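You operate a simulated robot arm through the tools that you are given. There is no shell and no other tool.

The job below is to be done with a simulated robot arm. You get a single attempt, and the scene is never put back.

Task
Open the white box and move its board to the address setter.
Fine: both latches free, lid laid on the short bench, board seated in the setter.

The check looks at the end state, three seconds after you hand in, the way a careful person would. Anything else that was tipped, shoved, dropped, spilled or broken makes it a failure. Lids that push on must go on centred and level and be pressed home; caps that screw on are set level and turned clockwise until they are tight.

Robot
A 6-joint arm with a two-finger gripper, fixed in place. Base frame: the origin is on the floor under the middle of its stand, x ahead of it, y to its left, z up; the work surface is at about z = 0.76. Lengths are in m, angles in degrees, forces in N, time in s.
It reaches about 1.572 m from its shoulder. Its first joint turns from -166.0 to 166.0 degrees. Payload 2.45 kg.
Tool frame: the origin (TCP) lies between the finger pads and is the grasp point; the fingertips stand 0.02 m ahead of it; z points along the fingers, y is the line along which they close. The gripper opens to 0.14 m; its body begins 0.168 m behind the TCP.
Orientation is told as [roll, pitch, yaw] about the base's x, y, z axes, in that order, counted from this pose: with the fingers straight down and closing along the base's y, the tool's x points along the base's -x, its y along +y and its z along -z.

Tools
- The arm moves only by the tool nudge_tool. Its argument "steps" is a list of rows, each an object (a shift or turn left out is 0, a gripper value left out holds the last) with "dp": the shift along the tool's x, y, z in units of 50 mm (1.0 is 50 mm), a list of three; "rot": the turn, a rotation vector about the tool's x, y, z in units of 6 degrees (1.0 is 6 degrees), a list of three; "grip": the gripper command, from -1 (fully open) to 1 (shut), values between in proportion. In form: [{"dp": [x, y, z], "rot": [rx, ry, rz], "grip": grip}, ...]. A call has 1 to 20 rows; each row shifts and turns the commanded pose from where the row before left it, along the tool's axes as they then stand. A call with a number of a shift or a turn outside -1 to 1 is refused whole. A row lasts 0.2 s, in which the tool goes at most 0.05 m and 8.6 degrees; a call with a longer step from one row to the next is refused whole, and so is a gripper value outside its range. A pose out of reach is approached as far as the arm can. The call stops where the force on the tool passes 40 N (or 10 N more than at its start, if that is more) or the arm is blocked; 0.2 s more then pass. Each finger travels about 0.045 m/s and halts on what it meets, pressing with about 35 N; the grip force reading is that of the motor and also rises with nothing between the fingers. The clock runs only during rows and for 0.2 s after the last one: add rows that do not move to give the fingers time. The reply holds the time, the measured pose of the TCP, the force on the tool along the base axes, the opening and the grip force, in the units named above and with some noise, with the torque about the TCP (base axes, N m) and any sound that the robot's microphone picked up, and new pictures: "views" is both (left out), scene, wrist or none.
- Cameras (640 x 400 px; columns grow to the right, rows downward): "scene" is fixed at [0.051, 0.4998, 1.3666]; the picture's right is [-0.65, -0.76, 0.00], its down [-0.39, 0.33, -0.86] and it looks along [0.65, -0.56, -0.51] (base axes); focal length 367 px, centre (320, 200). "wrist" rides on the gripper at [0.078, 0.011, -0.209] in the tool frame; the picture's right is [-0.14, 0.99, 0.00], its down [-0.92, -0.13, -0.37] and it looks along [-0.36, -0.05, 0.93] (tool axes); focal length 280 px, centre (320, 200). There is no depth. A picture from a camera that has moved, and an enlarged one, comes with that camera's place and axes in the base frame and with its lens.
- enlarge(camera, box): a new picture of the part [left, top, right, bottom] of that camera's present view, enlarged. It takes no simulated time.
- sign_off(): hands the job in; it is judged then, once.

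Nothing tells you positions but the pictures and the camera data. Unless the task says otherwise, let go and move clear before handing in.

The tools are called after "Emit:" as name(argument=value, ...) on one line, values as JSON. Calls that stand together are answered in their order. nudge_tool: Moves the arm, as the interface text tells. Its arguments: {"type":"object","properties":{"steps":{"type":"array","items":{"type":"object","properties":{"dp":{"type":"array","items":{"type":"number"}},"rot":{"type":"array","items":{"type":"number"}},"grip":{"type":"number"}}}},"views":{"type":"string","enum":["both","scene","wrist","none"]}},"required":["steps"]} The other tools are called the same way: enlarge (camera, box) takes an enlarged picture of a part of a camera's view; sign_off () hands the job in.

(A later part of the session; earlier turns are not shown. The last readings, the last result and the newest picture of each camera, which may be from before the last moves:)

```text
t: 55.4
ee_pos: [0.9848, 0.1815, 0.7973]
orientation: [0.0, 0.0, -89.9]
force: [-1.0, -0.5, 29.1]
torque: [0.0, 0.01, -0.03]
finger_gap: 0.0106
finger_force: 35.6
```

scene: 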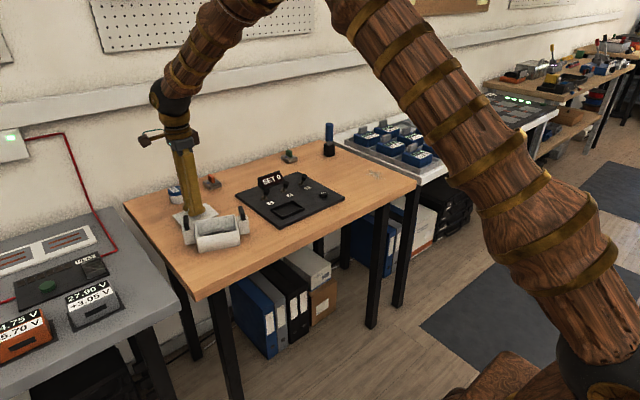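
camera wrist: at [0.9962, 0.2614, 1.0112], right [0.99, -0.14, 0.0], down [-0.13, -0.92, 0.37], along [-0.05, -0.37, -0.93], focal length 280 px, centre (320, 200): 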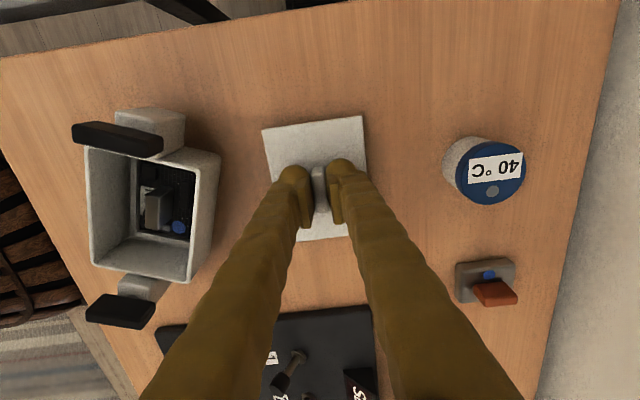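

The lid is on the bench (29 N contact). I'll relax the press, open the fingers modestly, and lift away.

Emit:
nudge_tool(steps=[{"dp": [0, 0, -0.04]}, {"dp": [0, 0, 0]}, {"grip": 0.6}, {"grip": 0.286}, {"grip": 0.286}, {"grip": 0.286}, {"dp": [0, 0, -0.4]}, {"dp": [0, 0, -0.8]}, {"dp": [0, 0, -0.8]}, {"dp": [0, 0, -0.8]}, {"dp": [0, 0, 0]}])

Emit:
enlarge(camera="scene", box=[150, 150, 350, 270])

Emit:
enlarge(camera="wrist", box=[100, 60, 420, 260])

```text
t: 57.8
ee_pos: [0.9864, 0.1823, 0.938]
orientation: [0.0, 0.0, -90.0]
force: [-0.5, 0.4, -0.3]
torque: [-0.02, 0.01, -0.04]
finger_gap: 0.0501
finger_force: 0.0
camera wrist: at [0.9987, 0.2615, 1.1453], right [0.99, -0.14, 0.0], down [-0.13, -0.92, 0.37], along [-0.05, -0.37, -0.93], focal length 280 px, centre (320, 200)
```

scene: 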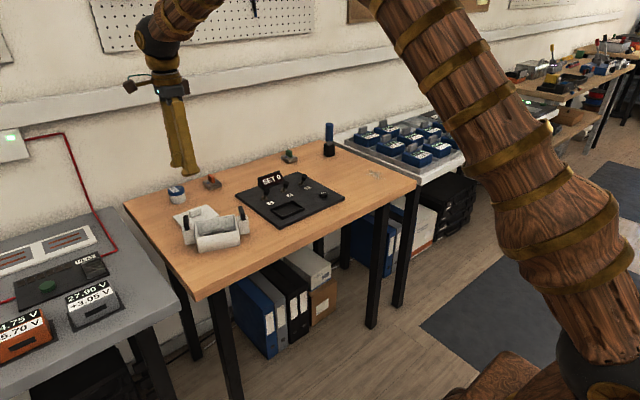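
wrist: 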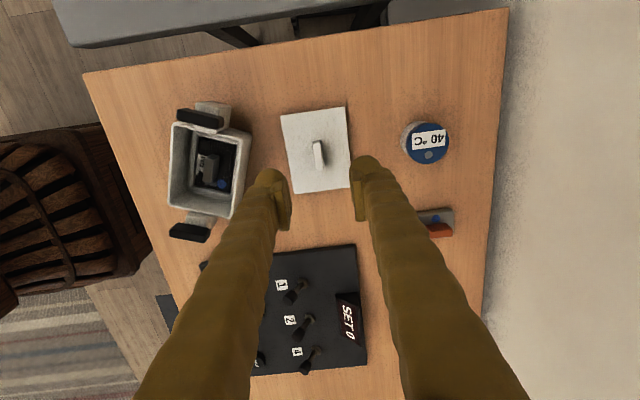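

```text
3.20 times, centred on (250, 210) of scene
camera zoom: at [0.051, 0.4998, 1.3666], right [-0.65, -0.76, 0.0], down [-0.39, 0.33, -0.86], along [0.65, -0.56, -0.51], focal length 1175 px, centre (544, 168)
```

zoom: 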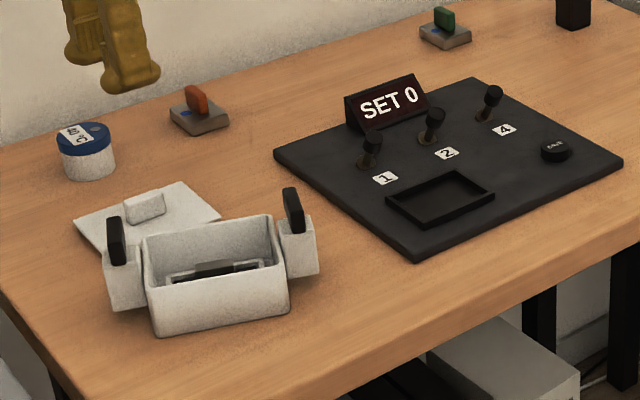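

```text
2.00 times, centred on (260, 160) of wrist
camera zoom: at [0.9987, 0.2615, 1.1453], right [0.99, -0.14, 0.0], down [-0.13, -0.92, 0.37], along [-0.05, -0.37, -0.93], focal length 561 px, centre (440, 280)
```

zoom: 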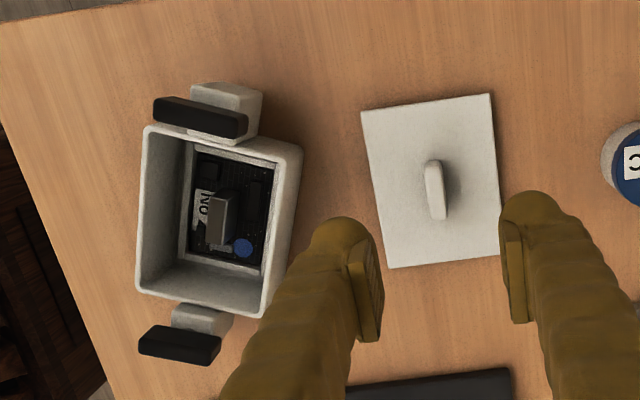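

The lid lies flat on the wooden bench. Now I move over the open box to inspect the board, and the setter pocket.

Emit:
nudge_tool(steps=[{"dp": [0, -0.6, -0.2], "grip": -1}, {"dp": [0, -0.6, -0.2]}, {"dp": [0, -0.6, -0.2]}, {"dp": [0, -0.6, 0]}, {"dp": [0, -0.5, 0]}, {"dp": [0, 0, 0]}])

Emit:
enlarge(camera="wrist", box=[260, 110, 400, 210])

Emit:
enlarge(camera="wrist", box=[280, 240, 400, 340])

Emit:
enlarge(camera="scene", box=[265, 190, 315, 225])

```text
t: 59.2
ee_pos: [0.8402, 0.182, 0.9665]
orientation: [0.0, -0.1, -90.0]
force: [-0.8, 0.3, 0.2]
torque: [0.01, 0.04, 0.01]
finger_gap: 0.14
finger_force: 0.1
camera wrist: at [0.8524, 0.2605, 1.1755], right [0.99, -0.14, 0.0], down [-0.13, -0.92, 0.37], along [-0.05, -0.37, -0.93], focal length 280 px, centre (320, 200)
```

scene: 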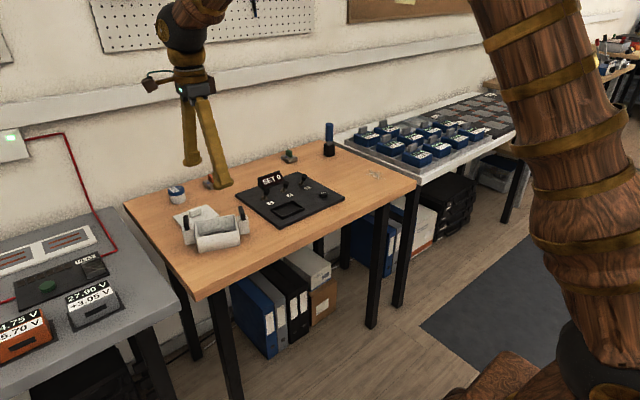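
wrist: 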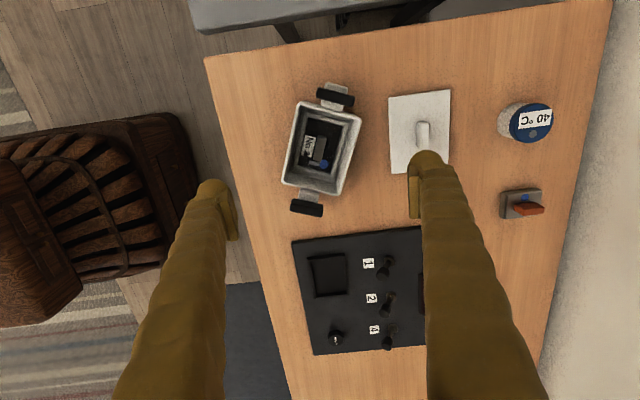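

```text
4.00 times, centred on (330, 160) of wrist
camera zoom: at [0.8524, 0.2605, 1.1755], right [0.99, -0.14, 0.0], down [-0.13, -0.92, 0.37], along [-0.05, -0.37, -0.93], focal length 1122 px, centre (280, 360)
```

zoom: 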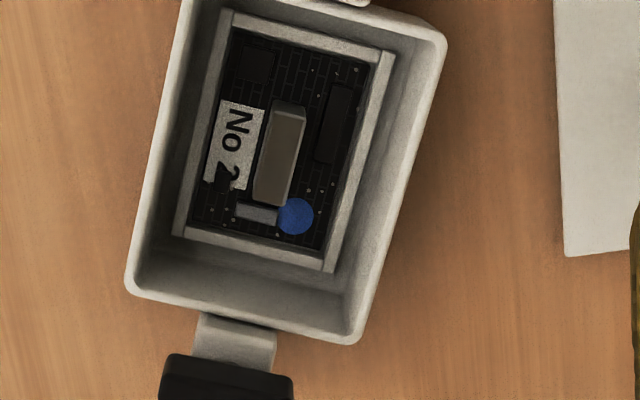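

```text
4.00 times, centred on (340, 290) of wrist
camera zoom: at [0.8524, 0.2605, 1.1755], right [0.99, -0.14, 0.0], down [-0.13, -0.92, 0.37], along [-0.05, -0.37, -0.93], focal length 1122 px, centre (240, -160)
```

zoom: 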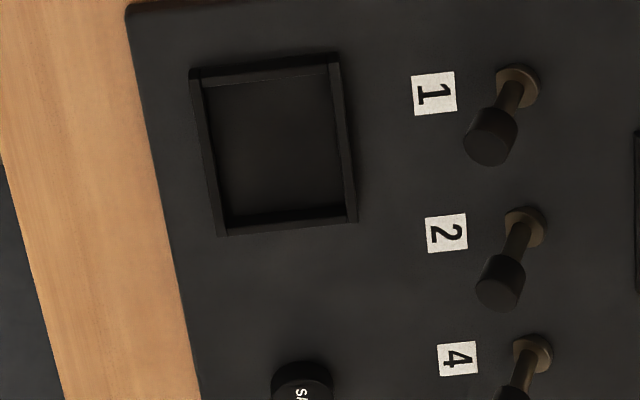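

```text
11.43 times, centred on (290, 208) of scene
camera zoom: at [0.051, 0.4998, 1.3666], right [-0.65, -0.76, 0.0], down [-0.39, 0.33, -0.86], along [0.65, -0.56, -0.51], focal length 4196 px, centre (663, 114)
```

zoom: 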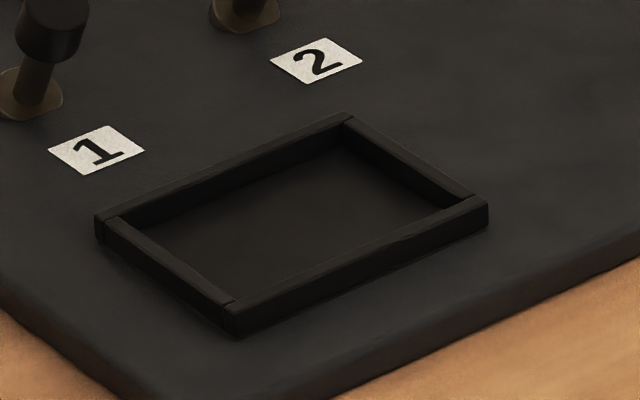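

The board ("No 2", with a grey grip block and a blue dot) sits in a holder frame in the box, long side along the box; the setter pocket has the same proportions with its long side along y, and the label already reads the same way up as the setter's. I'll rotate to yaw −22 to look at the interior squarely before gripping.

Emit:
nudge_tool(steps=[{"rot": [0, 0, -1]}, {"rot": [0, 0, -1]}, {"rot": [0, 0, -1]}, {"rot": [0, 0, -1]}, {"rot": [0, 0, -1]}, {"rot": [0, 0, -1]}, {"rot": [0, 0, -1]}, {"rot": [0, 0, -1]}, {"rot": [0, 0, -1]}, {"rot": [0, 0, -1]}, {"rot": [0, 0, -1]}, {"rot": [0, 0, -0.33]}, {"dp": [0, 0, 0]}])

Emit:
enlarge(camera="wrist", box=[250, 110, 390, 210])

Emit:
enlarge(camera="wrist", box=[290, 140, 350, 190])

Emit:
enlarge(camera="scene", box=[180, 205, 250, 255])

```text
t: 62.0
ee_pos: [0.8389, 0.1822, 0.967]
orientation: [0.1, 0.0, -22.1]
force: [0.0, 0.0, -0.4]
torque: [0.01, -0.02, 0.02]
finger_gap: 0.1399
finger_force: 0.0
camera wrist: at [0.7727, 0.222, 1.1755], right [0.5, 0.87, 0.0], down [0.81, -0.46, 0.37], along [0.32, -0.18, -0.93], focal length 280 px, centre (320, 200)
```

scene: 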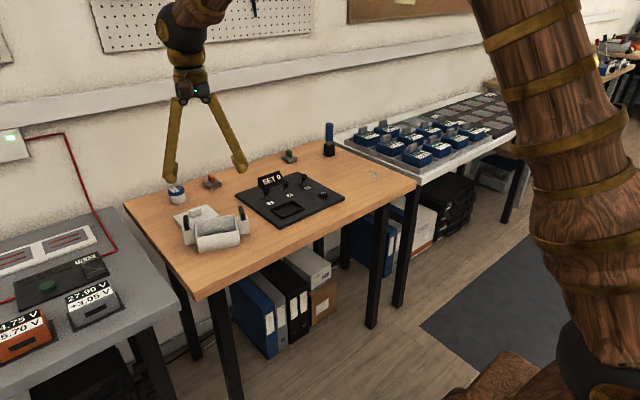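
wrist: 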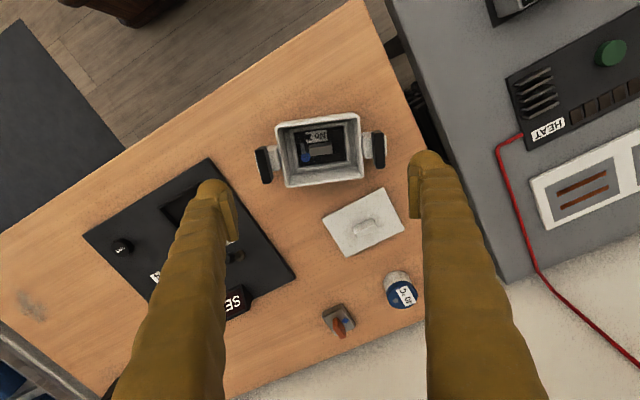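

```text
4.00 times, centred on (320, 160) of wrist
camera zoom: at [0.7727, 0.222, 1.1755], right [0.5, 0.87, 0.0], down [0.81, -0.46, 0.37], along [0.32, -0.18, -0.93], focal length 1122 px, centre (320, 360)
```

zoom: 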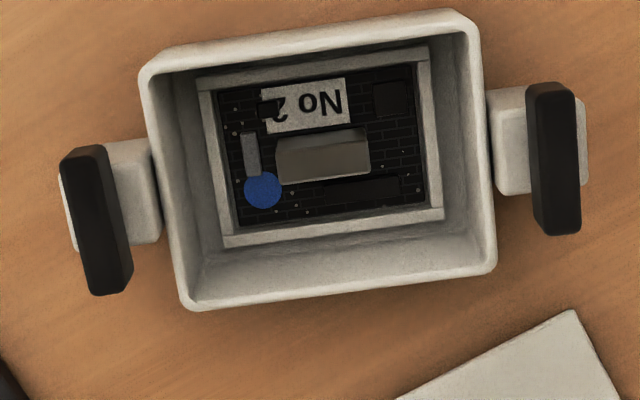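

```text
8.00 times, centred on (320, 165) of wrist
camera zoom: at [0.7727, 0.222, 1.1755], right [0.5, 0.87, 0.0], down [0.81, -0.46, 0.37], along [0.32, -0.18, -0.93], focal length 2243 px, centre (320, 480)
```

zoom: 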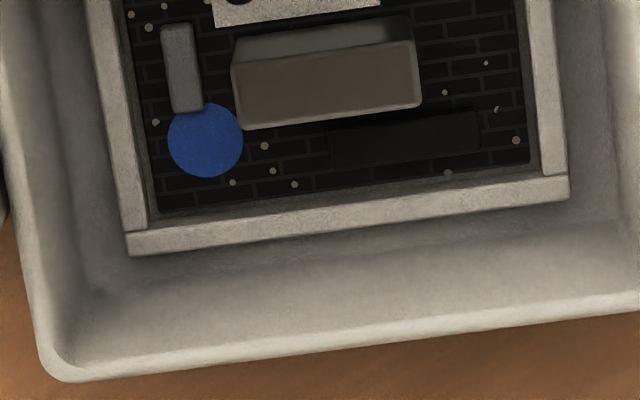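

```text
8.00 times, centred on (215, 230) of scene
camera zoom: at [0.051, 0.4998, 1.3666], right [-0.65, -0.76, 0.0], down [-0.39, 0.33, -0.86], along [0.65, -0.56, -0.51], focal length 2937 px, centre (1160, -40)
```

zoom: 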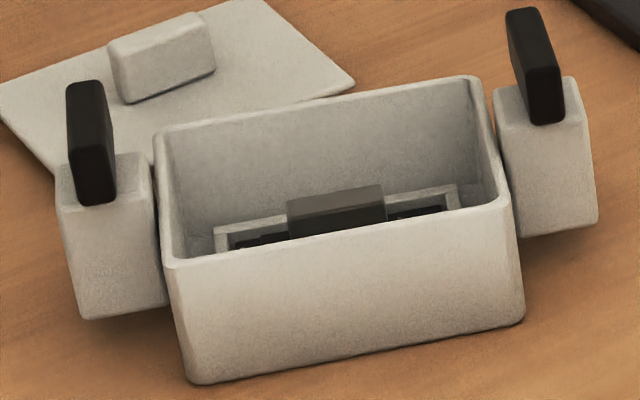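

The block is 31×12 mm with its top at z ≈ 0.793, at the box centre (0.841, 0.184); gripping it lengthwise leaves the most room for the fingers inside the box. I'll narrow the fingers to 36 mm, lower part-way and check clearances.

Emit:
nudge_tool(steps=[{"dp": [0, 0.026, 0.4], "grip": 0.486}, {"dp": [0, 0, 0.4]}, {"dp": [0, 0, 0.4]}, {"dp": [0, 0, 0.4]}, {"dp": [0, 0, 0]}, {"dp": [0, 0, 0]}, {"dp": [0, 0, 0]}])

Emit:
enlarge(camera="wrist", box=[250, 130, 390, 230])

Emit:
enlarge(camera="scene", box=[180, 185, 250, 255])

```text
t: 63.6
ee_pos: [0.8402, 0.1824, 0.8873]
orientation: [0.0, 0.0, -22.1]
force: [0.2, 0.3, 0.1]
torque: [0.03, 0.0, -0.03]
finger_gap: 0.0361
finger_force: 0.1
camera wrist: at [0.7727, 0.223, 1.096], right [0.5, 0.87, 0.0], down [0.81, -0.46, 0.37], along [0.32, -0.18, -0.93], focal length 280 px, centre (320, 200)
```

scene: 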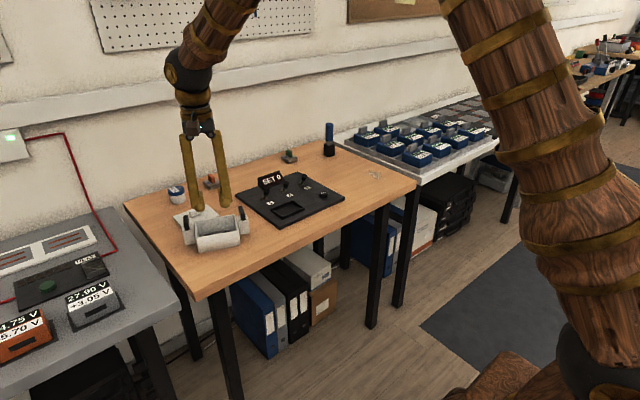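
wrist: 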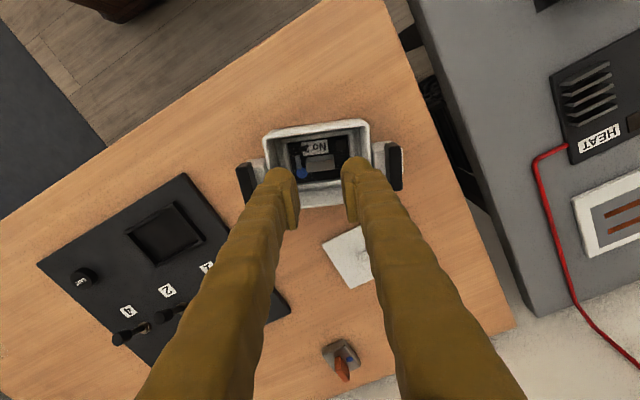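

```text
4.00 times, centred on (320, 180) of wrist
camera zoom: at [0.7727, 0.223, 1.096], right [0.5, 0.87, 0.0], down [0.81, -0.46, 0.37], along [0.32, -0.18, -0.93], focal length 1122 px, centre (320, 280)
```

zoom: 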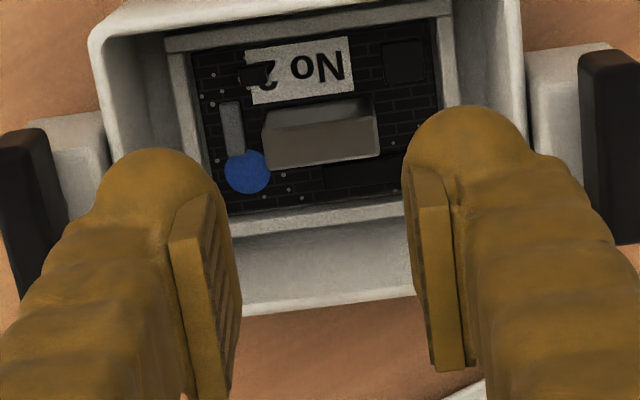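

```text
5.71 times, centred on (215, 220) of scene
camera zoom: at [0.051, 0.4998, 1.3666], right [-0.65, -0.76, 0.0], down [-0.39, 0.33, -0.86], along [0.65, -0.56, -0.51], focal length 2098 px, centre (920, 86)
```

zoom: 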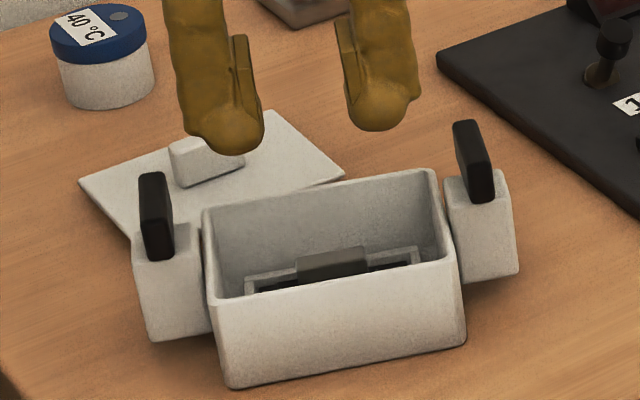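

Emit:
enlarge(camera="wrist", box=[295, 145, 355, 185])

Emit:
enlarge(camera="scene", box=[195, 205, 245, 245])

```text
10.00 times, centred on (325, 165) of wrist
camera zoom: at [0.7727, 0.223, 1.096], right [0.5, 0.87, 0.0], down [0.81, -0.46, 0.37], along [0.32, -0.18, -0.93], focal length 2804 px, centre (270, 550)
```

zoom: 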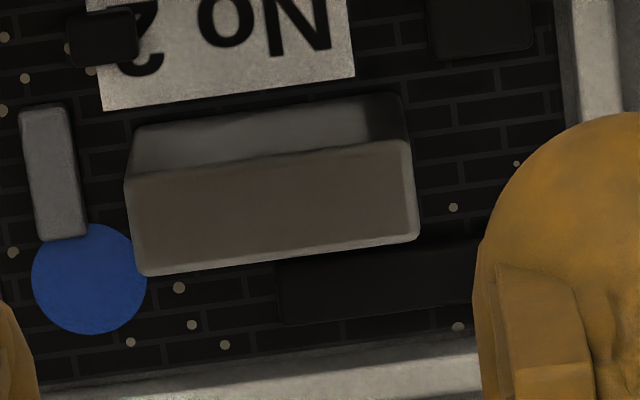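

```text
10.00 times, centred on (220, 225) of scene
camera zoom: at [0.051, 0.4998, 1.3666], right [-0.65, -0.76, 0.0], down [-0.39, 0.33, -0.86], along [0.65, -0.56, -0.51], focal length 3671 px, centre (1320, -50)
```

zoom: 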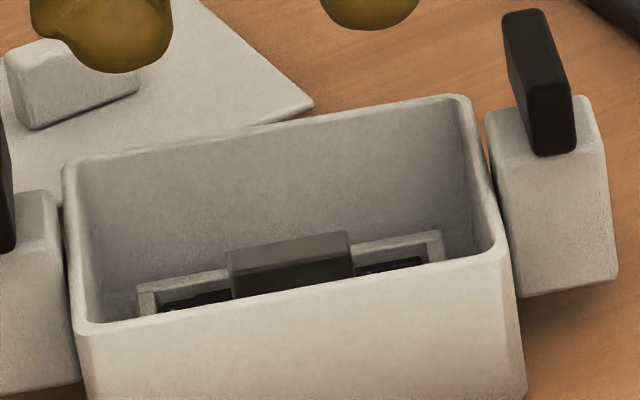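

The block is centred and square between the fingers (under 1 mm error). I'll descend into the box in small steps, watching force.

Emit:
nudge_tool(steps=[{"dp": [0, 0, 0.4]}, {"dp": [0, 0, 0.4]}, {"dp": [0, 0, 0.3]}, {"dp": [0, 0, 0.1]}, {"dp": [0, 0, 0.1]}, {"dp": [0, 0, 0]}])

Emit:
enlarge(camera="wrist", box=[250, 130, 390, 230])

Emit:
enlarge(camera="scene", box=[180, 185, 250, 255])

```text
t: 65.0
ee_pos: [0.8401, 0.1823, 0.8229]
orientation: [-0.1, 0.0, -22.0]
force: [-0.6, 0.0, -0.4]
torque: [-0.02, 0.02, 0.04]
finger_gap: 0.0361
finger_force: 0.0
camera wrist: at [0.7737, 0.223, 1.0309], right [0.5, 0.87, 0.0], down [0.81, -0.46, 0.37], along [0.32, -0.18, -0.93], focal length 280 px, centre (320, 200)
```

scene: 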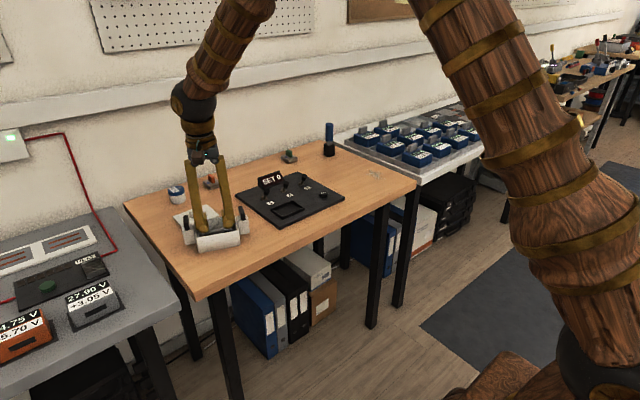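
wrist: 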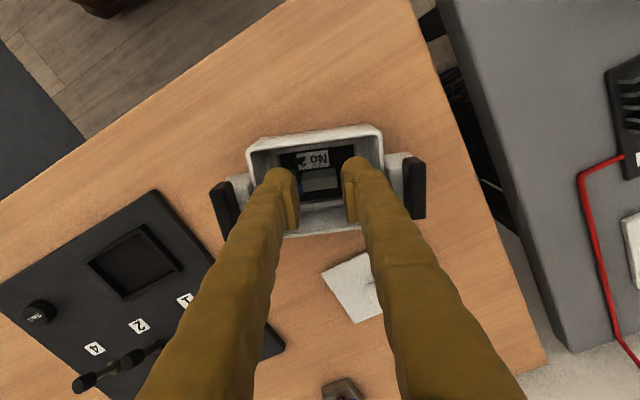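

```text
4.00 times, centred on (320, 180) of wrist
camera zoom: at [0.7737, 0.223, 1.0309], right [0.5, 0.87, 0.0], down [0.81, -0.46, 0.37], along [0.32, -0.18, -0.93], focal length 1122 px, centre (320, 280)
```

zoom: 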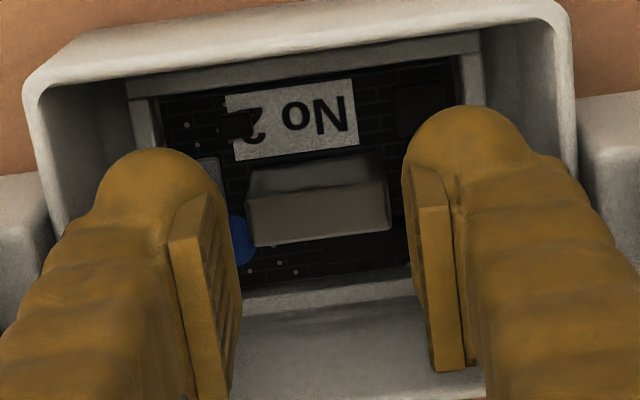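

```text
5.71 times, centred on (215, 220) of scene
camera zoom: at [0.051, 0.4998, 1.3666], right [-0.65, -0.76, 0.0], down [-0.39, 0.33, -0.86], along [0.65, -0.56, -0.51], focal length 2098 px, centre (920, 86)
```

zoom: 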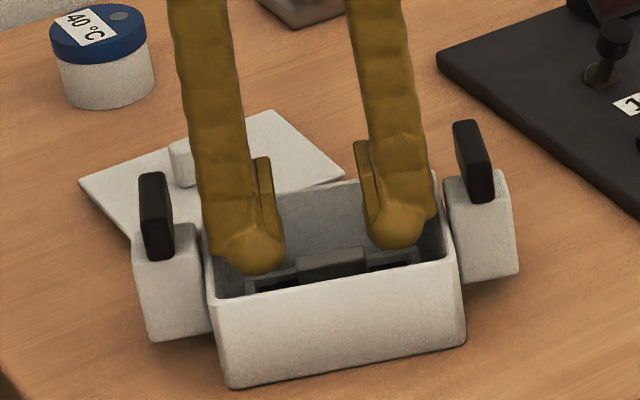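

Emit:
nudge_tool(steps=[{"dp": [0, 0, 0.04]}, {"dp": [0, 0, 0.04]}, {"dp": [0, 0, 0.04]}, {"dp": [0, 0, 0.04]}, {"dp": [0, 0, 0.04]}, {"dp": [0, 0, 0.04]}, {"dp": [0, 0, 0]}], views="none")

Emit:
enlarge(camera="scene", box=[180, 185, 250, 255])

```text
t: 66.6
ee_pos: [0.8398, 0.1832, 0.8116]
orientation: [0.1, 0.1, -22.0]
force: [0.2, 0.1, -0.2]
torque: [-0.02, -0.01, 0.01]
finger_gap: 0.0361
finger_force: 0.0
```

```text
5.71 times, centred on (215, 220) of scene
camera zoom: at [0.051, 0.4998, 1.3666], right [-0.65, -0.76, 0.0], down [-0.39, 0.33, -0.86], along [0.65, -0.56, -0.51], focal length 2098 px, centre (920, 86)
```

zoom: 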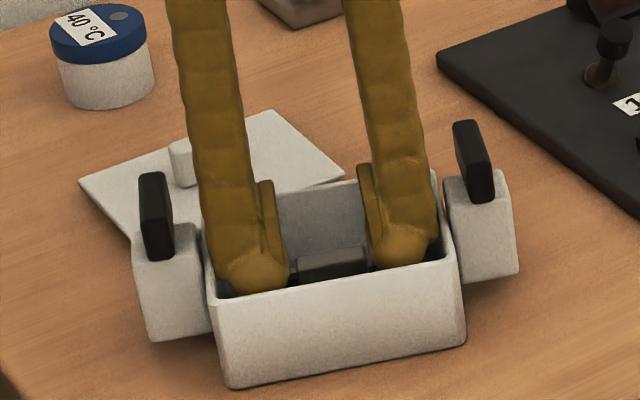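

Emit:
nudge_tool(steps=[{"dp": [0, 0, 0.04]}, {"dp": [0, 0, 0.04]}, {"dp": [0, 0, 0.04]}, {"dp": [0, 0, 0.04]}, {"dp": [0, 0, 0.04]}, {"dp": [0, 0, 0.02]}, {"dp": [0, 0, 0]}], views="none")

Emit:
enlarge(camera="scene", box=[180, 185, 250, 255])

Emit:
enlarge(camera="wrist", box=[250, 130, 390, 230])

```text
t: 68.2
ee_pos: [0.8391, 0.1835, 0.798]
orientation: [0.0, 0.0, -22.1]
force: [0.1, 0.2, 0.3]
torque: [0.0, -0.01, 0.03]
finger_gap: 0.0359
finger_force: 0.1
```

```text
5.71 times, centred on (215, 220) of scene
camera zoom: at [0.051, 0.4998, 1.3666], right [-0.65, -0.76, 0.0], down [-0.39, 0.33, -0.86], along [0.65, -0.56, -0.51], focal length 2098 px, centre (920, 86)
```

zoom: 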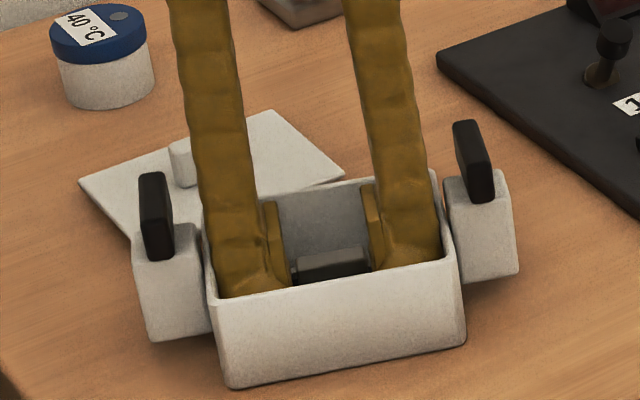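

```text
4.00 times, centred on (320, 180) of wrist
camera zoom: at [0.7727, 0.2237, 1.0071], right [0.5, 0.87, 0.0], down [0.81, -0.46, 0.37], along [0.32, -0.18, -0.93], focal length 1122 px, centre (320, 280)
```

zoom: 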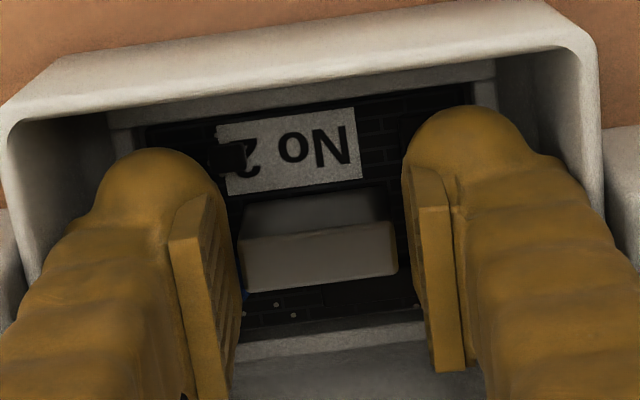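

The fingers straddle the block without touching anything. I'll close on it.

Emit:
nudge_tool(steps=[{"grip": 0.6}, {"grip": 0.8}, {"grip": 1}, {"grip": 1}, {"grip": 1}], views="none")

Emit:
enlarge(camera="wrist", box=[250, 130, 390, 230])

```text
t: 69.4
ee_pos: [0.8401, 0.1836, 0.799]
orientation: [0.0, 0.0, -22.1]
force: [-0.2, -0.8, 0.2]
torque: [0.03, 0.0, 0.03]
finger_gap: 0.0302
finger_force: 35.0
```

```text
4.00 times, centred on (320, 180) of wrist
camera zoom: at [0.7727, 0.2237, 1.0072], right [0.5, 0.87, 0.0], down [0.81, -0.46, 0.37], along [0.32, -0.18, -0.93], focal length 1122 px, centre (320, 280)
```

zoom: 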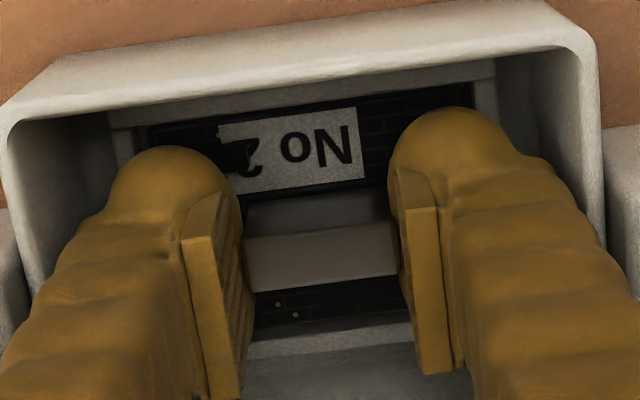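

Gripped at 30 mm. Lifting slowly to see that the board comes out and the box stays.

Emit:
nudge_tool(steps=[{"dp": [0, 0, -0.06]}, {"dp": [0, 0, -0.06]}, {"dp": [0, 0, -0.08]}, {"dp": [0, 0, -0.1]}, {"dp": [0, 0, -0.1]}, {"dp": [0, 0, 0]}], views="none")

Emit:
enlarge(camera="wrist", box=[250, 130, 390, 230])

Emit:
enlarge(camera="scene", box=[180, 185, 250, 255])

```text
t: 70.8
ee_pos: [0.8396, 0.1832, 0.8189]
orientation: [0.0, 0.0, -22.0]
force: [0.6, -0.3, 0.1]
torque: [0.01, -0.05, -0.01]
finger_gap: 0.0304
finger_force: 35.4
```

```text
4.00 times, centred on (320, 180) of wrist
camera zoom: at [0.7726, 0.2237, 1.0273], right [0.5, 0.87, 0.0], down [0.81, -0.46, 0.37], along [0.32, -0.18, -0.93], focal length 1122 px, centre (320, 280)
```

zoom: 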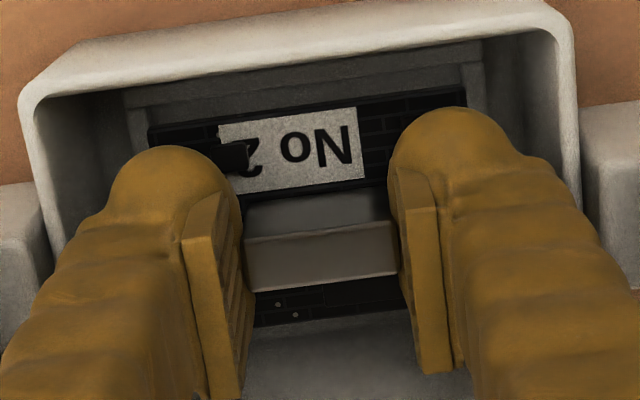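

```text
5.71 times, centred on (215, 220) of scene
camera zoom: at [0.051, 0.4998, 1.3666], right [-0.65, -0.76, 0.0], down [-0.39, 0.33, -0.86], along [0.65, -0.56, -0.51], focal length 2098 px, centre (920, 86)
```

zoom: 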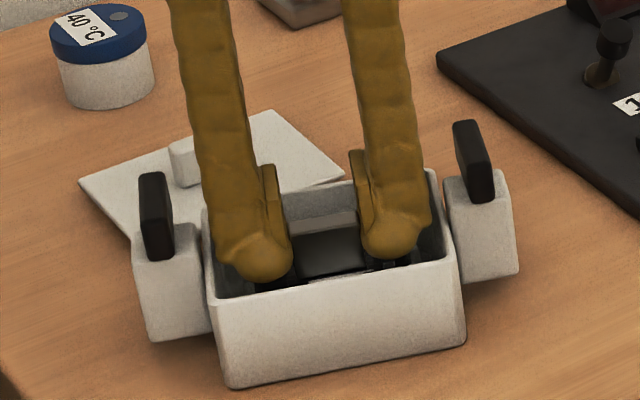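

The board is free of its holder. I'll raise it clear, straighten it to yaw 0 and carry it above the setter pocket (about (0.8265, −0.037)).

Emit:
nudge_tool(steps=[{"dp": [0, 0, -0.4]}, {"dp": [0, 0, -0.6]}, {"dp": [0, 0, -0.6]}, {"dp": [0, 0, -0.6]}, {"rot": [0, 0, -0.92]}, {"rot": [0, 0, -0.92]}, {"rot": [0, 0, -0.92]}, {"rot": [0, 0, -0.92]}, {"dp": [0.058, -0.7, 0]}, {"dp": [0.058, -0.7, 0]}, {"dp": [0.058, -0.7, 0]}, {"dp": [0.058, -0.7, 0]}, {"dp": [0.058, -0.7, 0]}, {"dp": [0, -0.5, 0]}, {"dp": [0, -0.4, 0]}, {"dp": [0, 0, 0]}])

Emit:
enlarge(camera="wrist", box=[240, 110, 400, 230])

Emit:
enlarge(camera="scene", box=[230, 140, 350, 230])

```text
t: 74.2
ee_pos: [0.8252, -0.0365, 0.9299]
orientation: [-0.1, 0.0, 0.1]
force: [0.4, 0.4, -0.3]
torque: [0.0, -0.02, -0.04]
finger_gap: 0.0304
finger_force: 34.9
camera wrist: at [0.7483, -0.0248, 1.1377], right [0.14, 0.99, 0.0], down [0.92, -0.13, 0.37], along [0.37, -0.05, -0.93], focal length 280 px, centre (320, 200)
```

scene: 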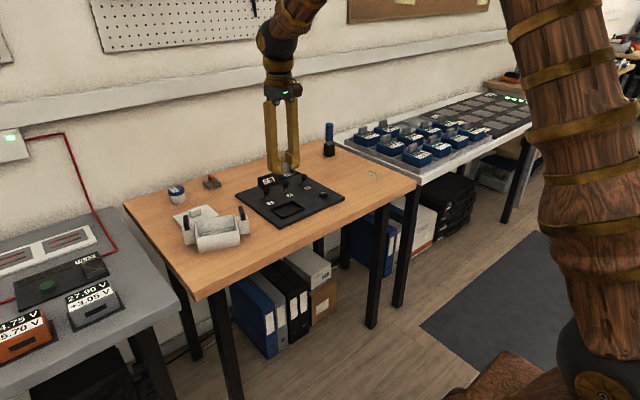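
wrist: 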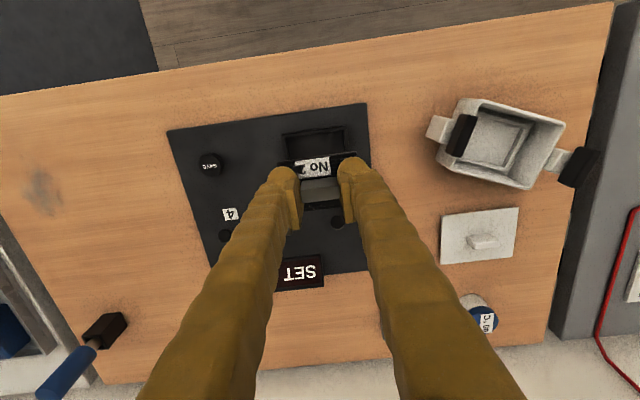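

```text
3.33 times, centred on (320, 170) of wrist
camera zoom: at [0.7483, -0.0248, 1.1377], right [0.14, 0.99, 0.0], down [0.92, -0.13, 0.37], along [0.37, -0.05, -0.93], focal length 935 px, centre (320, 300)
```

zoom: 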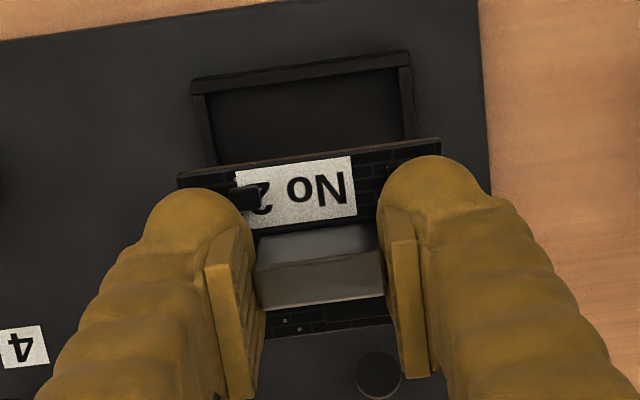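

```text
4.44 times, centred on (290, 185) of scene
camera zoom: at [0.051, 0.4998, 1.3666], right [-0.65, -0.76, 0.0], down [-0.39, 0.33, -0.86], along [0.65, -0.56, -0.51], focal length 1632 px, centre (453, 267)
```

zoom: 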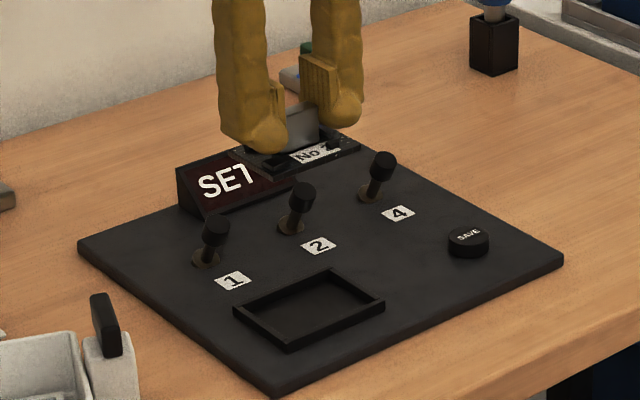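

The board is held square above the setter. I'll zoom in on the board's edge and the pocket to measure the offsets precisely.

Emit:
enlarge(camera="wrist", box=[275, 120, 365, 180])

Emit:
enlarge(camera="wrist", box=[270, 125, 310, 155])

Emit:
enlarge(camera="wrist", box=[325, 120, 365, 150])

Emit:
enlarge(camera="scene", box=[265, 195, 315, 225])

```text
6.67 times, centred on (320, 150) of wrist
camera zoom: at [0.7483, -0.0248, 1.1377], right [0.14, 0.99, 0.0], down [0.92, -0.13, 0.37], along [0.37, -0.05, -0.93], focal length 1869 px, centre (320, 533)
```

zoom: 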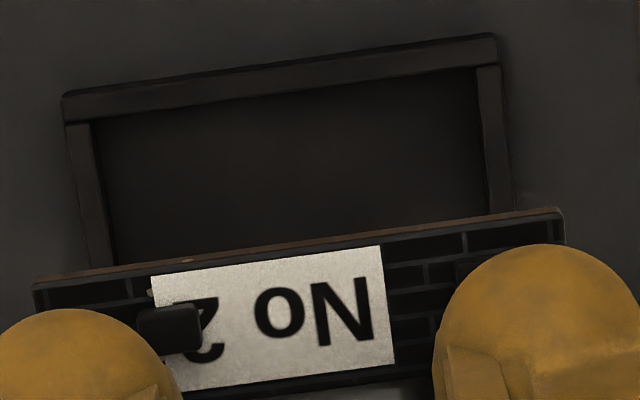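

```text
13.33 times, centred on (290, 140) of wrist
camera zoom: at [0.7483, -0.0248, 1.1377], right [0.14, 0.99, 0.0], down [0.92, -0.13, 0.37], along [0.37, -0.05, -0.93], focal length 3738 px, centre (720, 1000)
```

zoom: 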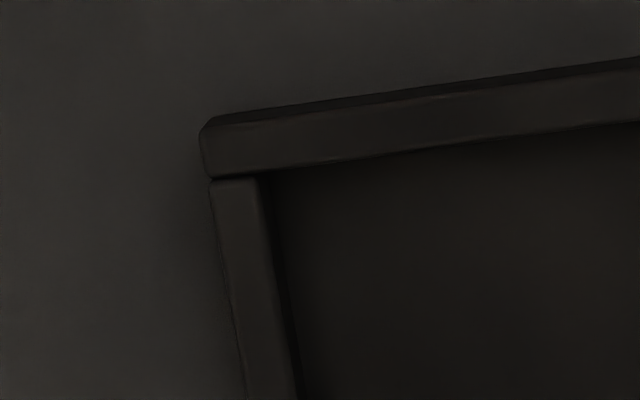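

```text
13.33 times, centred on (345, 135) of wrist
camera zoom: at [0.7483, -0.0248, 1.1377], right [0.14, 0.99, 0.0], down [0.92, -0.13, 0.37], along [0.37, -0.05, -0.93], focal length 3738 px, centre (-13, 1067)
```

zoom: 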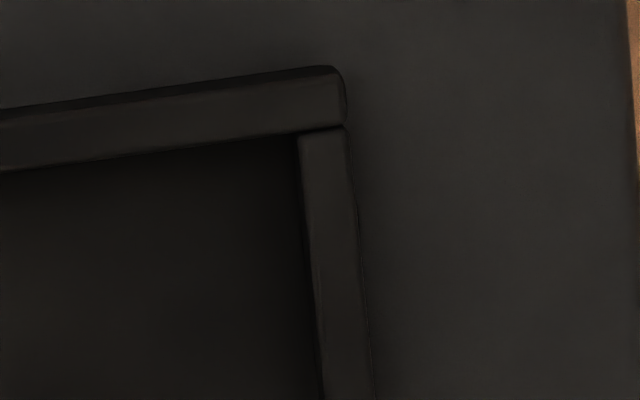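

```text
12.80 times, centred on (290, 210) of scene
camera zoom: at [0.051, 0.4998, 1.3666], right [-0.65, -0.76, 0.0], down [-0.39, 0.33, -0.86], along [0.65, -0.56, -0.51], focal length 4699 px, centre (704, 72)
```

zoom: 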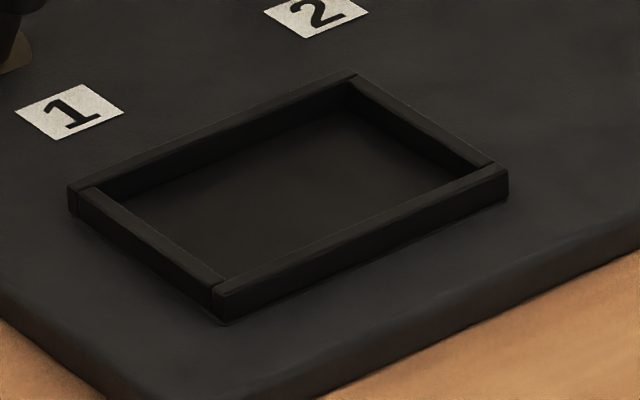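

Measured: pocket opening ≈73×52.7 mm centred at about (0.8257, −0.0391), rim top z ≈ 0.780; board ≈69.3×49 mm centred on the TCP at y ≈ −0.0357. I'll shift by −3.5 mm in y, −0.8 mm in x, and lower to just above the rim to re-measure.

Emit:
nudge_tool(steps=[{"dp": [0.016, -0.07, 0.4]}, {"dp": [0, 0, 0.5]}, {"dp": [0, 0, 0.5]}, {"dp": [0, 0, 0.5]}, {"dp": [0, 0, 0.2]}, {"dp": [0, 0, 0]}, {"dp": [0, 0, 0]}])

Emit:
enlarge(camera="wrist", box=[260, 120, 380, 200])

Emit:
enlarge(camera="scene", box=[255, 180, 325, 225])

```text
t: 75.8
ee_pos: [0.8247, -0.0418, 0.8243]
orientation: [0.0, 0.0, 0.0]
force: [0.1, -0.8, -0.9]
torque: [0.01, -0.01, 0.01]
finger_gap: 0.0302
finger_force: 34.8
camera wrist: at [0.7482, -0.0291, 1.0324], right [0.14, 0.99, 0.0], down [0.92, -0.13, 0.37], along [0.37, -0.05, -0.93], focal length 280 px, centre (320, 200)
```

scene: 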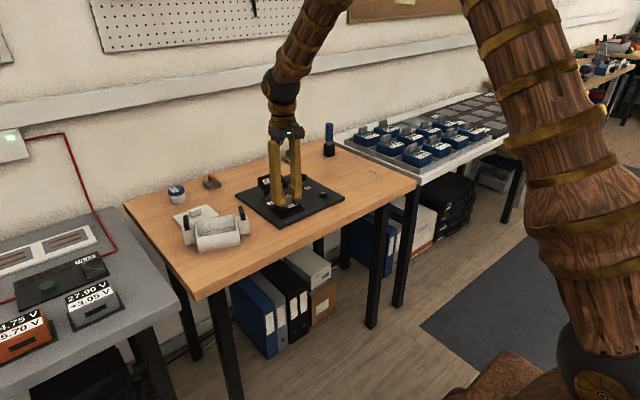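
wrist: 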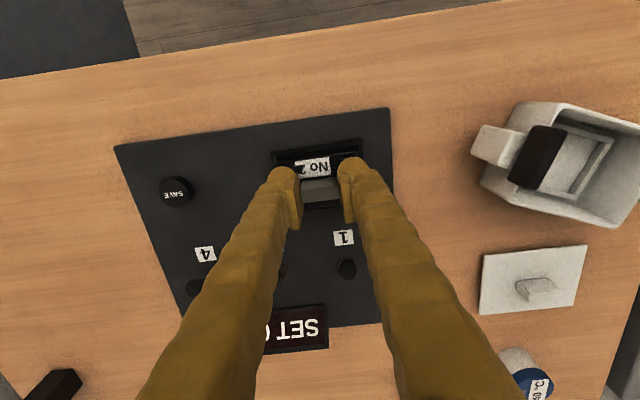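

```text
5.00 times, centred on (320, 160) of wrist
camera zoom: at [0.7482, -0.0291, 1.0324], right [0.14, 0.99, 0.0], down [0.92, -0.13, 0.37], along [0.37, -0.05, -0.93], focal length 1402 px, centre (320, 400)
```

zoom: 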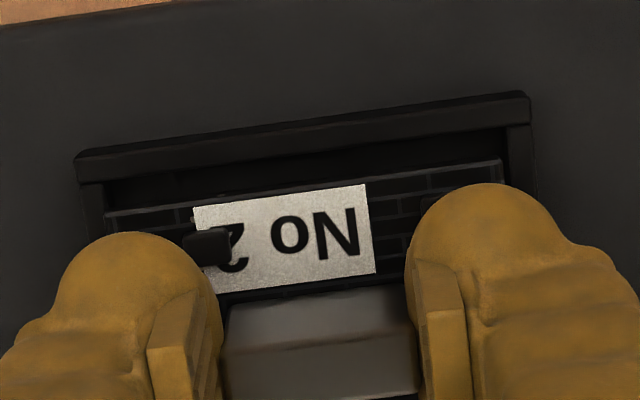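

```text
8.89 times, centred on (290, 202) of scene
camera zoom: at [0.051, 0.4998, 1.3666], right [-0.65, -0.76, 0.0], down [-0.39, 0.33, -0.86], along [0.65, -0.56, -0.51], focal length 3263 px, centre (587, 178)
```

zoom: 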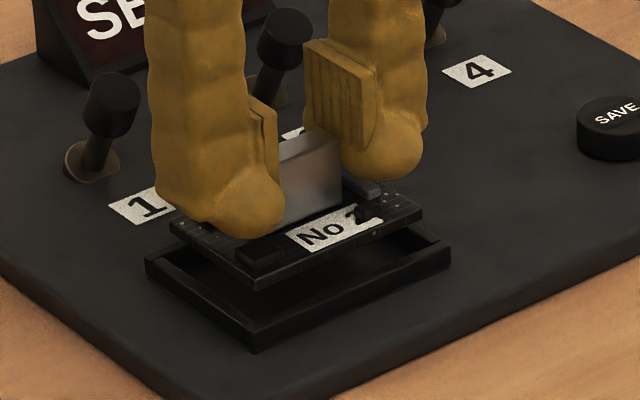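

Emit:
enlarge(camera="wrist", box=[268, 140, 308, 170])

Emit:
enlarge(camera="wrist", box=[332, 130, 372, 160])

Emit:
enlarge(camera="scene", box=[268, 195, 308, 222])

```text
13.33 times, centred on (288, 155) of wrist
camera zoom: at [0.7482, -0.0291, 1.0324], right [0.14, 0.99, 0.0], down [0.92, -0.13, 0.37], along [0.37, -0.05, -0.93], focal length 3738 px, centre (747, 800)
```

zoom: 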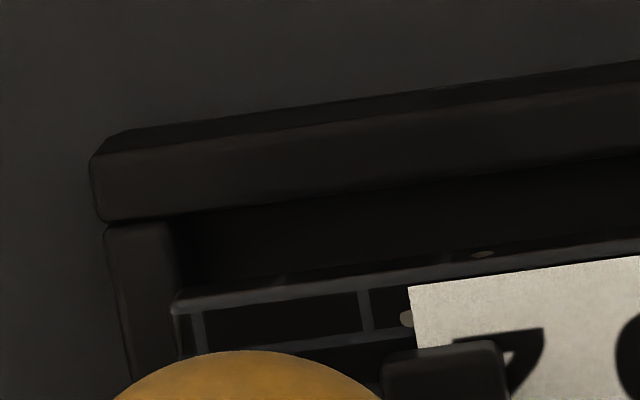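

```text
13.33 times, centred on (352, 145) of wrist
camera zoom: at [0.7482, -0.0291, 1.0324], right [0.14, 0.99, 0.0], down [0.92, -0.13, 0.37], along [0.37, -0.05, -0.93], focal length 3738 px, centre (-107, 933)
```

zoom: 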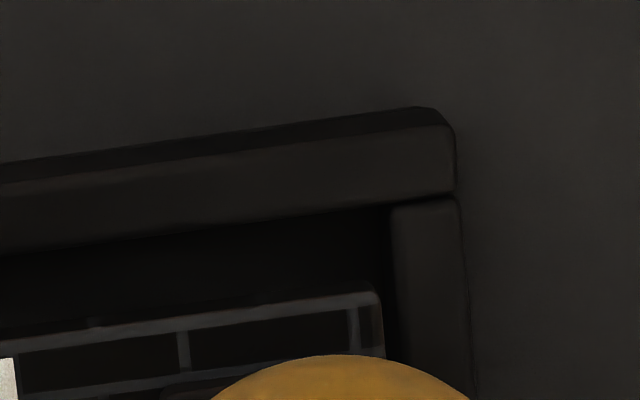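

```text
14.81 times, centred on (288, 208) of scene
camera zoom: at [0.051, 0.4998, 1.3666], right [-0.65, -0.76, 0.0], down [-0.39, 0.33, -0.86], along [0.65, -0.56, -0.51], focal length 5439 px, centre (794, 74)
```

zoom: 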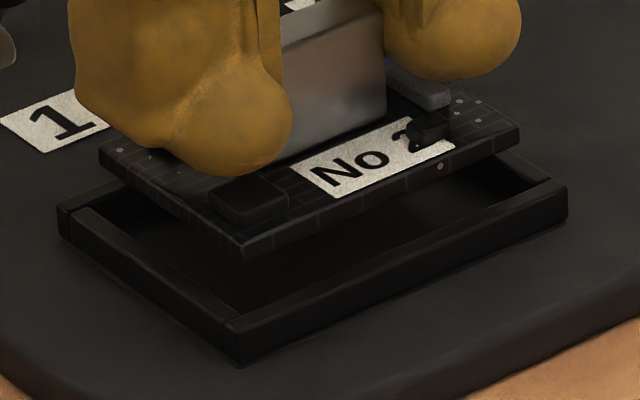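

The board is parallel to the pocket and within about 1 mm of centre. I'll apply a small correction (−0.8 mm x, +0.7 mm y), lower to the rim and re-check.

Emit:
nudge_tool(steps=[{"dp": [0.016, 0.014, 0.04]}, {"dp": [0, 0, 0.04]}, {"dp": [0, 0, 0.04]}, {"dp": [0, 0, 0]}, {"dp": [0, 0, 0]}], views="none")

Emit:
enlarge(camera="wrist", box=[268, 140, 308, 170])

Emit:
enlarge(camera="wrist", box=[332, 130, 372, 160])

Emit:
enlarge(camera="scene", box=[265, 190, 313, 222])

```text
t: 77.0
ee_pos: [0.8226, -0.0408, 0.8183]
orientation: [-0.1, 0.0, 0.0]
force: [-0.8, 0.5, -0.1]
torque: [-0.01, 0.02, 0.03]
finger_gap: 0.0302
finger_force: 34.9
```

```text
13.33 times, centred on (288, 155) of wrist
camera zoom: at [0.7467, -0.0285, 1.0268], right [0.14, 0.99, 0.0], down [0.92, -0.13, 0.37], along [0.36, -0.05, -0.93], focal length 3738 px, centre (747, 800)
```

zoom: 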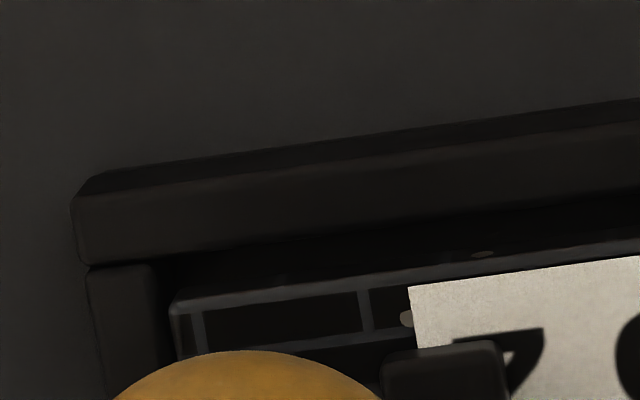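

```text
13.33 times, centred on (352, 145) of wrist
camera zoom: at [0.7467, -0.0285, 1.0268], right [0.14, 0.99, 0.0], down [0.92, -0.13, 0.37], along [0.36, -0.05, -0.93], focal length 3738 px, centre (-107, 933)
```

zoom: 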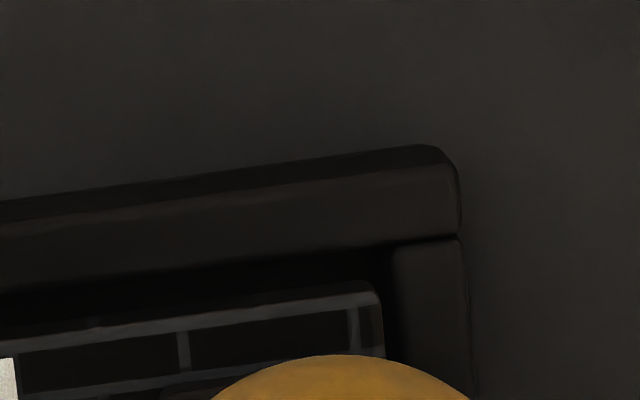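

```text
12.50 times, centred on (289, 206) of scene
camera zoom: at [0.051, 0.4998, 1.3666], right [-0.65, -0.76, 0.0], down [-0.39, 0.33, -0.86], along [0.65, -0.56, -0.51], focal length 4589 px, centre (708, 125)
```

zoom: 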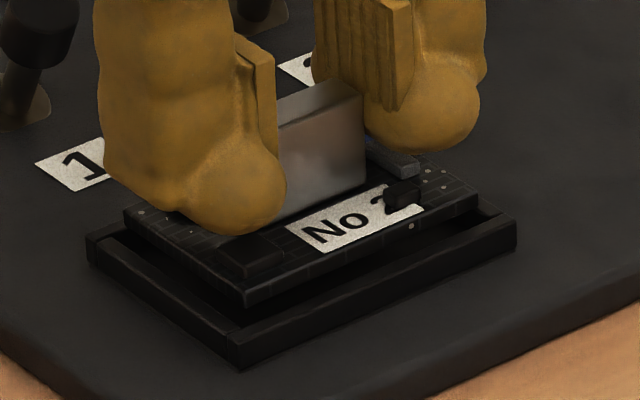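

Gaps look even all round (about 1.5–2 mm per side). I'll lower into the pocket in small steps while watching the force.

Emit:
nudge_tool(steps=[{"dp": [0, 0, 0.03]}, {"dp": [0, 0, 0.03]}, {"dp": [0, 0, 0.03]}, {"dp": [0, 0, 0.03]}, {"dp": [0, 0, 0]}], views="none")

Emit:
enlarge(camera="wrist", box=[260, 120, 380, 200])

Emit:
enlarge(camera="scene", box=[265, 190, 313, 222])

```text
t: 78.2
ee_pos: [0.8234, -0.0389, 0.8131]
orientation: [0.0, -0.1, 0.0]
force: [-0.1, 0.4, -1.1]
torque: [0.03, 0.0, -0.03]
finger_gap: 0.0304
finger_force: 35.5
```

```text
5.00 times, centred on (320, 160) of wrist
camera zoom: at [0.7467, -0.0281, 1.0209], right [0.14, 0.99, 0.0], down [0.92, -0.13, 0.37], along [0.37, -0.05, -0.93], focal length 1402 px, centre (320, 400)
```

zoom: 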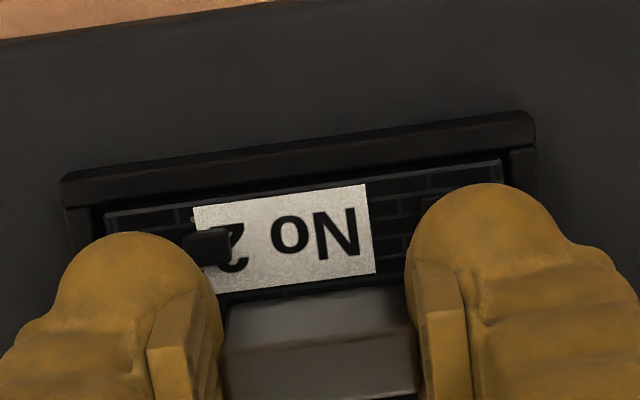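

```text
12.50 times, centred on (289, 206) of scene
camera zoom: at [0.051, 0.4998, 1.3666], right [-0.65, -0.76, 0.0], down [-0.39, 0.33, -0.86], along [0.65, -0.56, -0.51], focal length 4589 px, centre (708, 125)
```

zoom: 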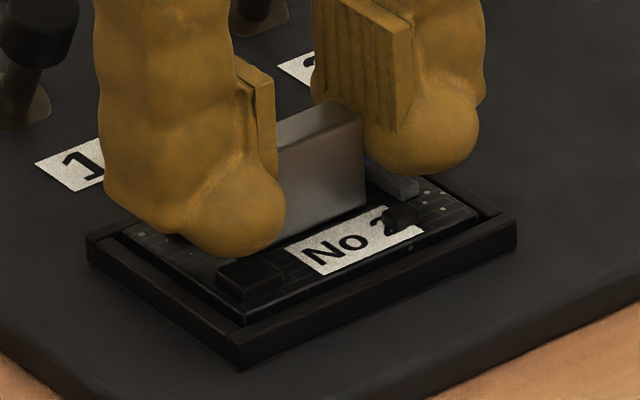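

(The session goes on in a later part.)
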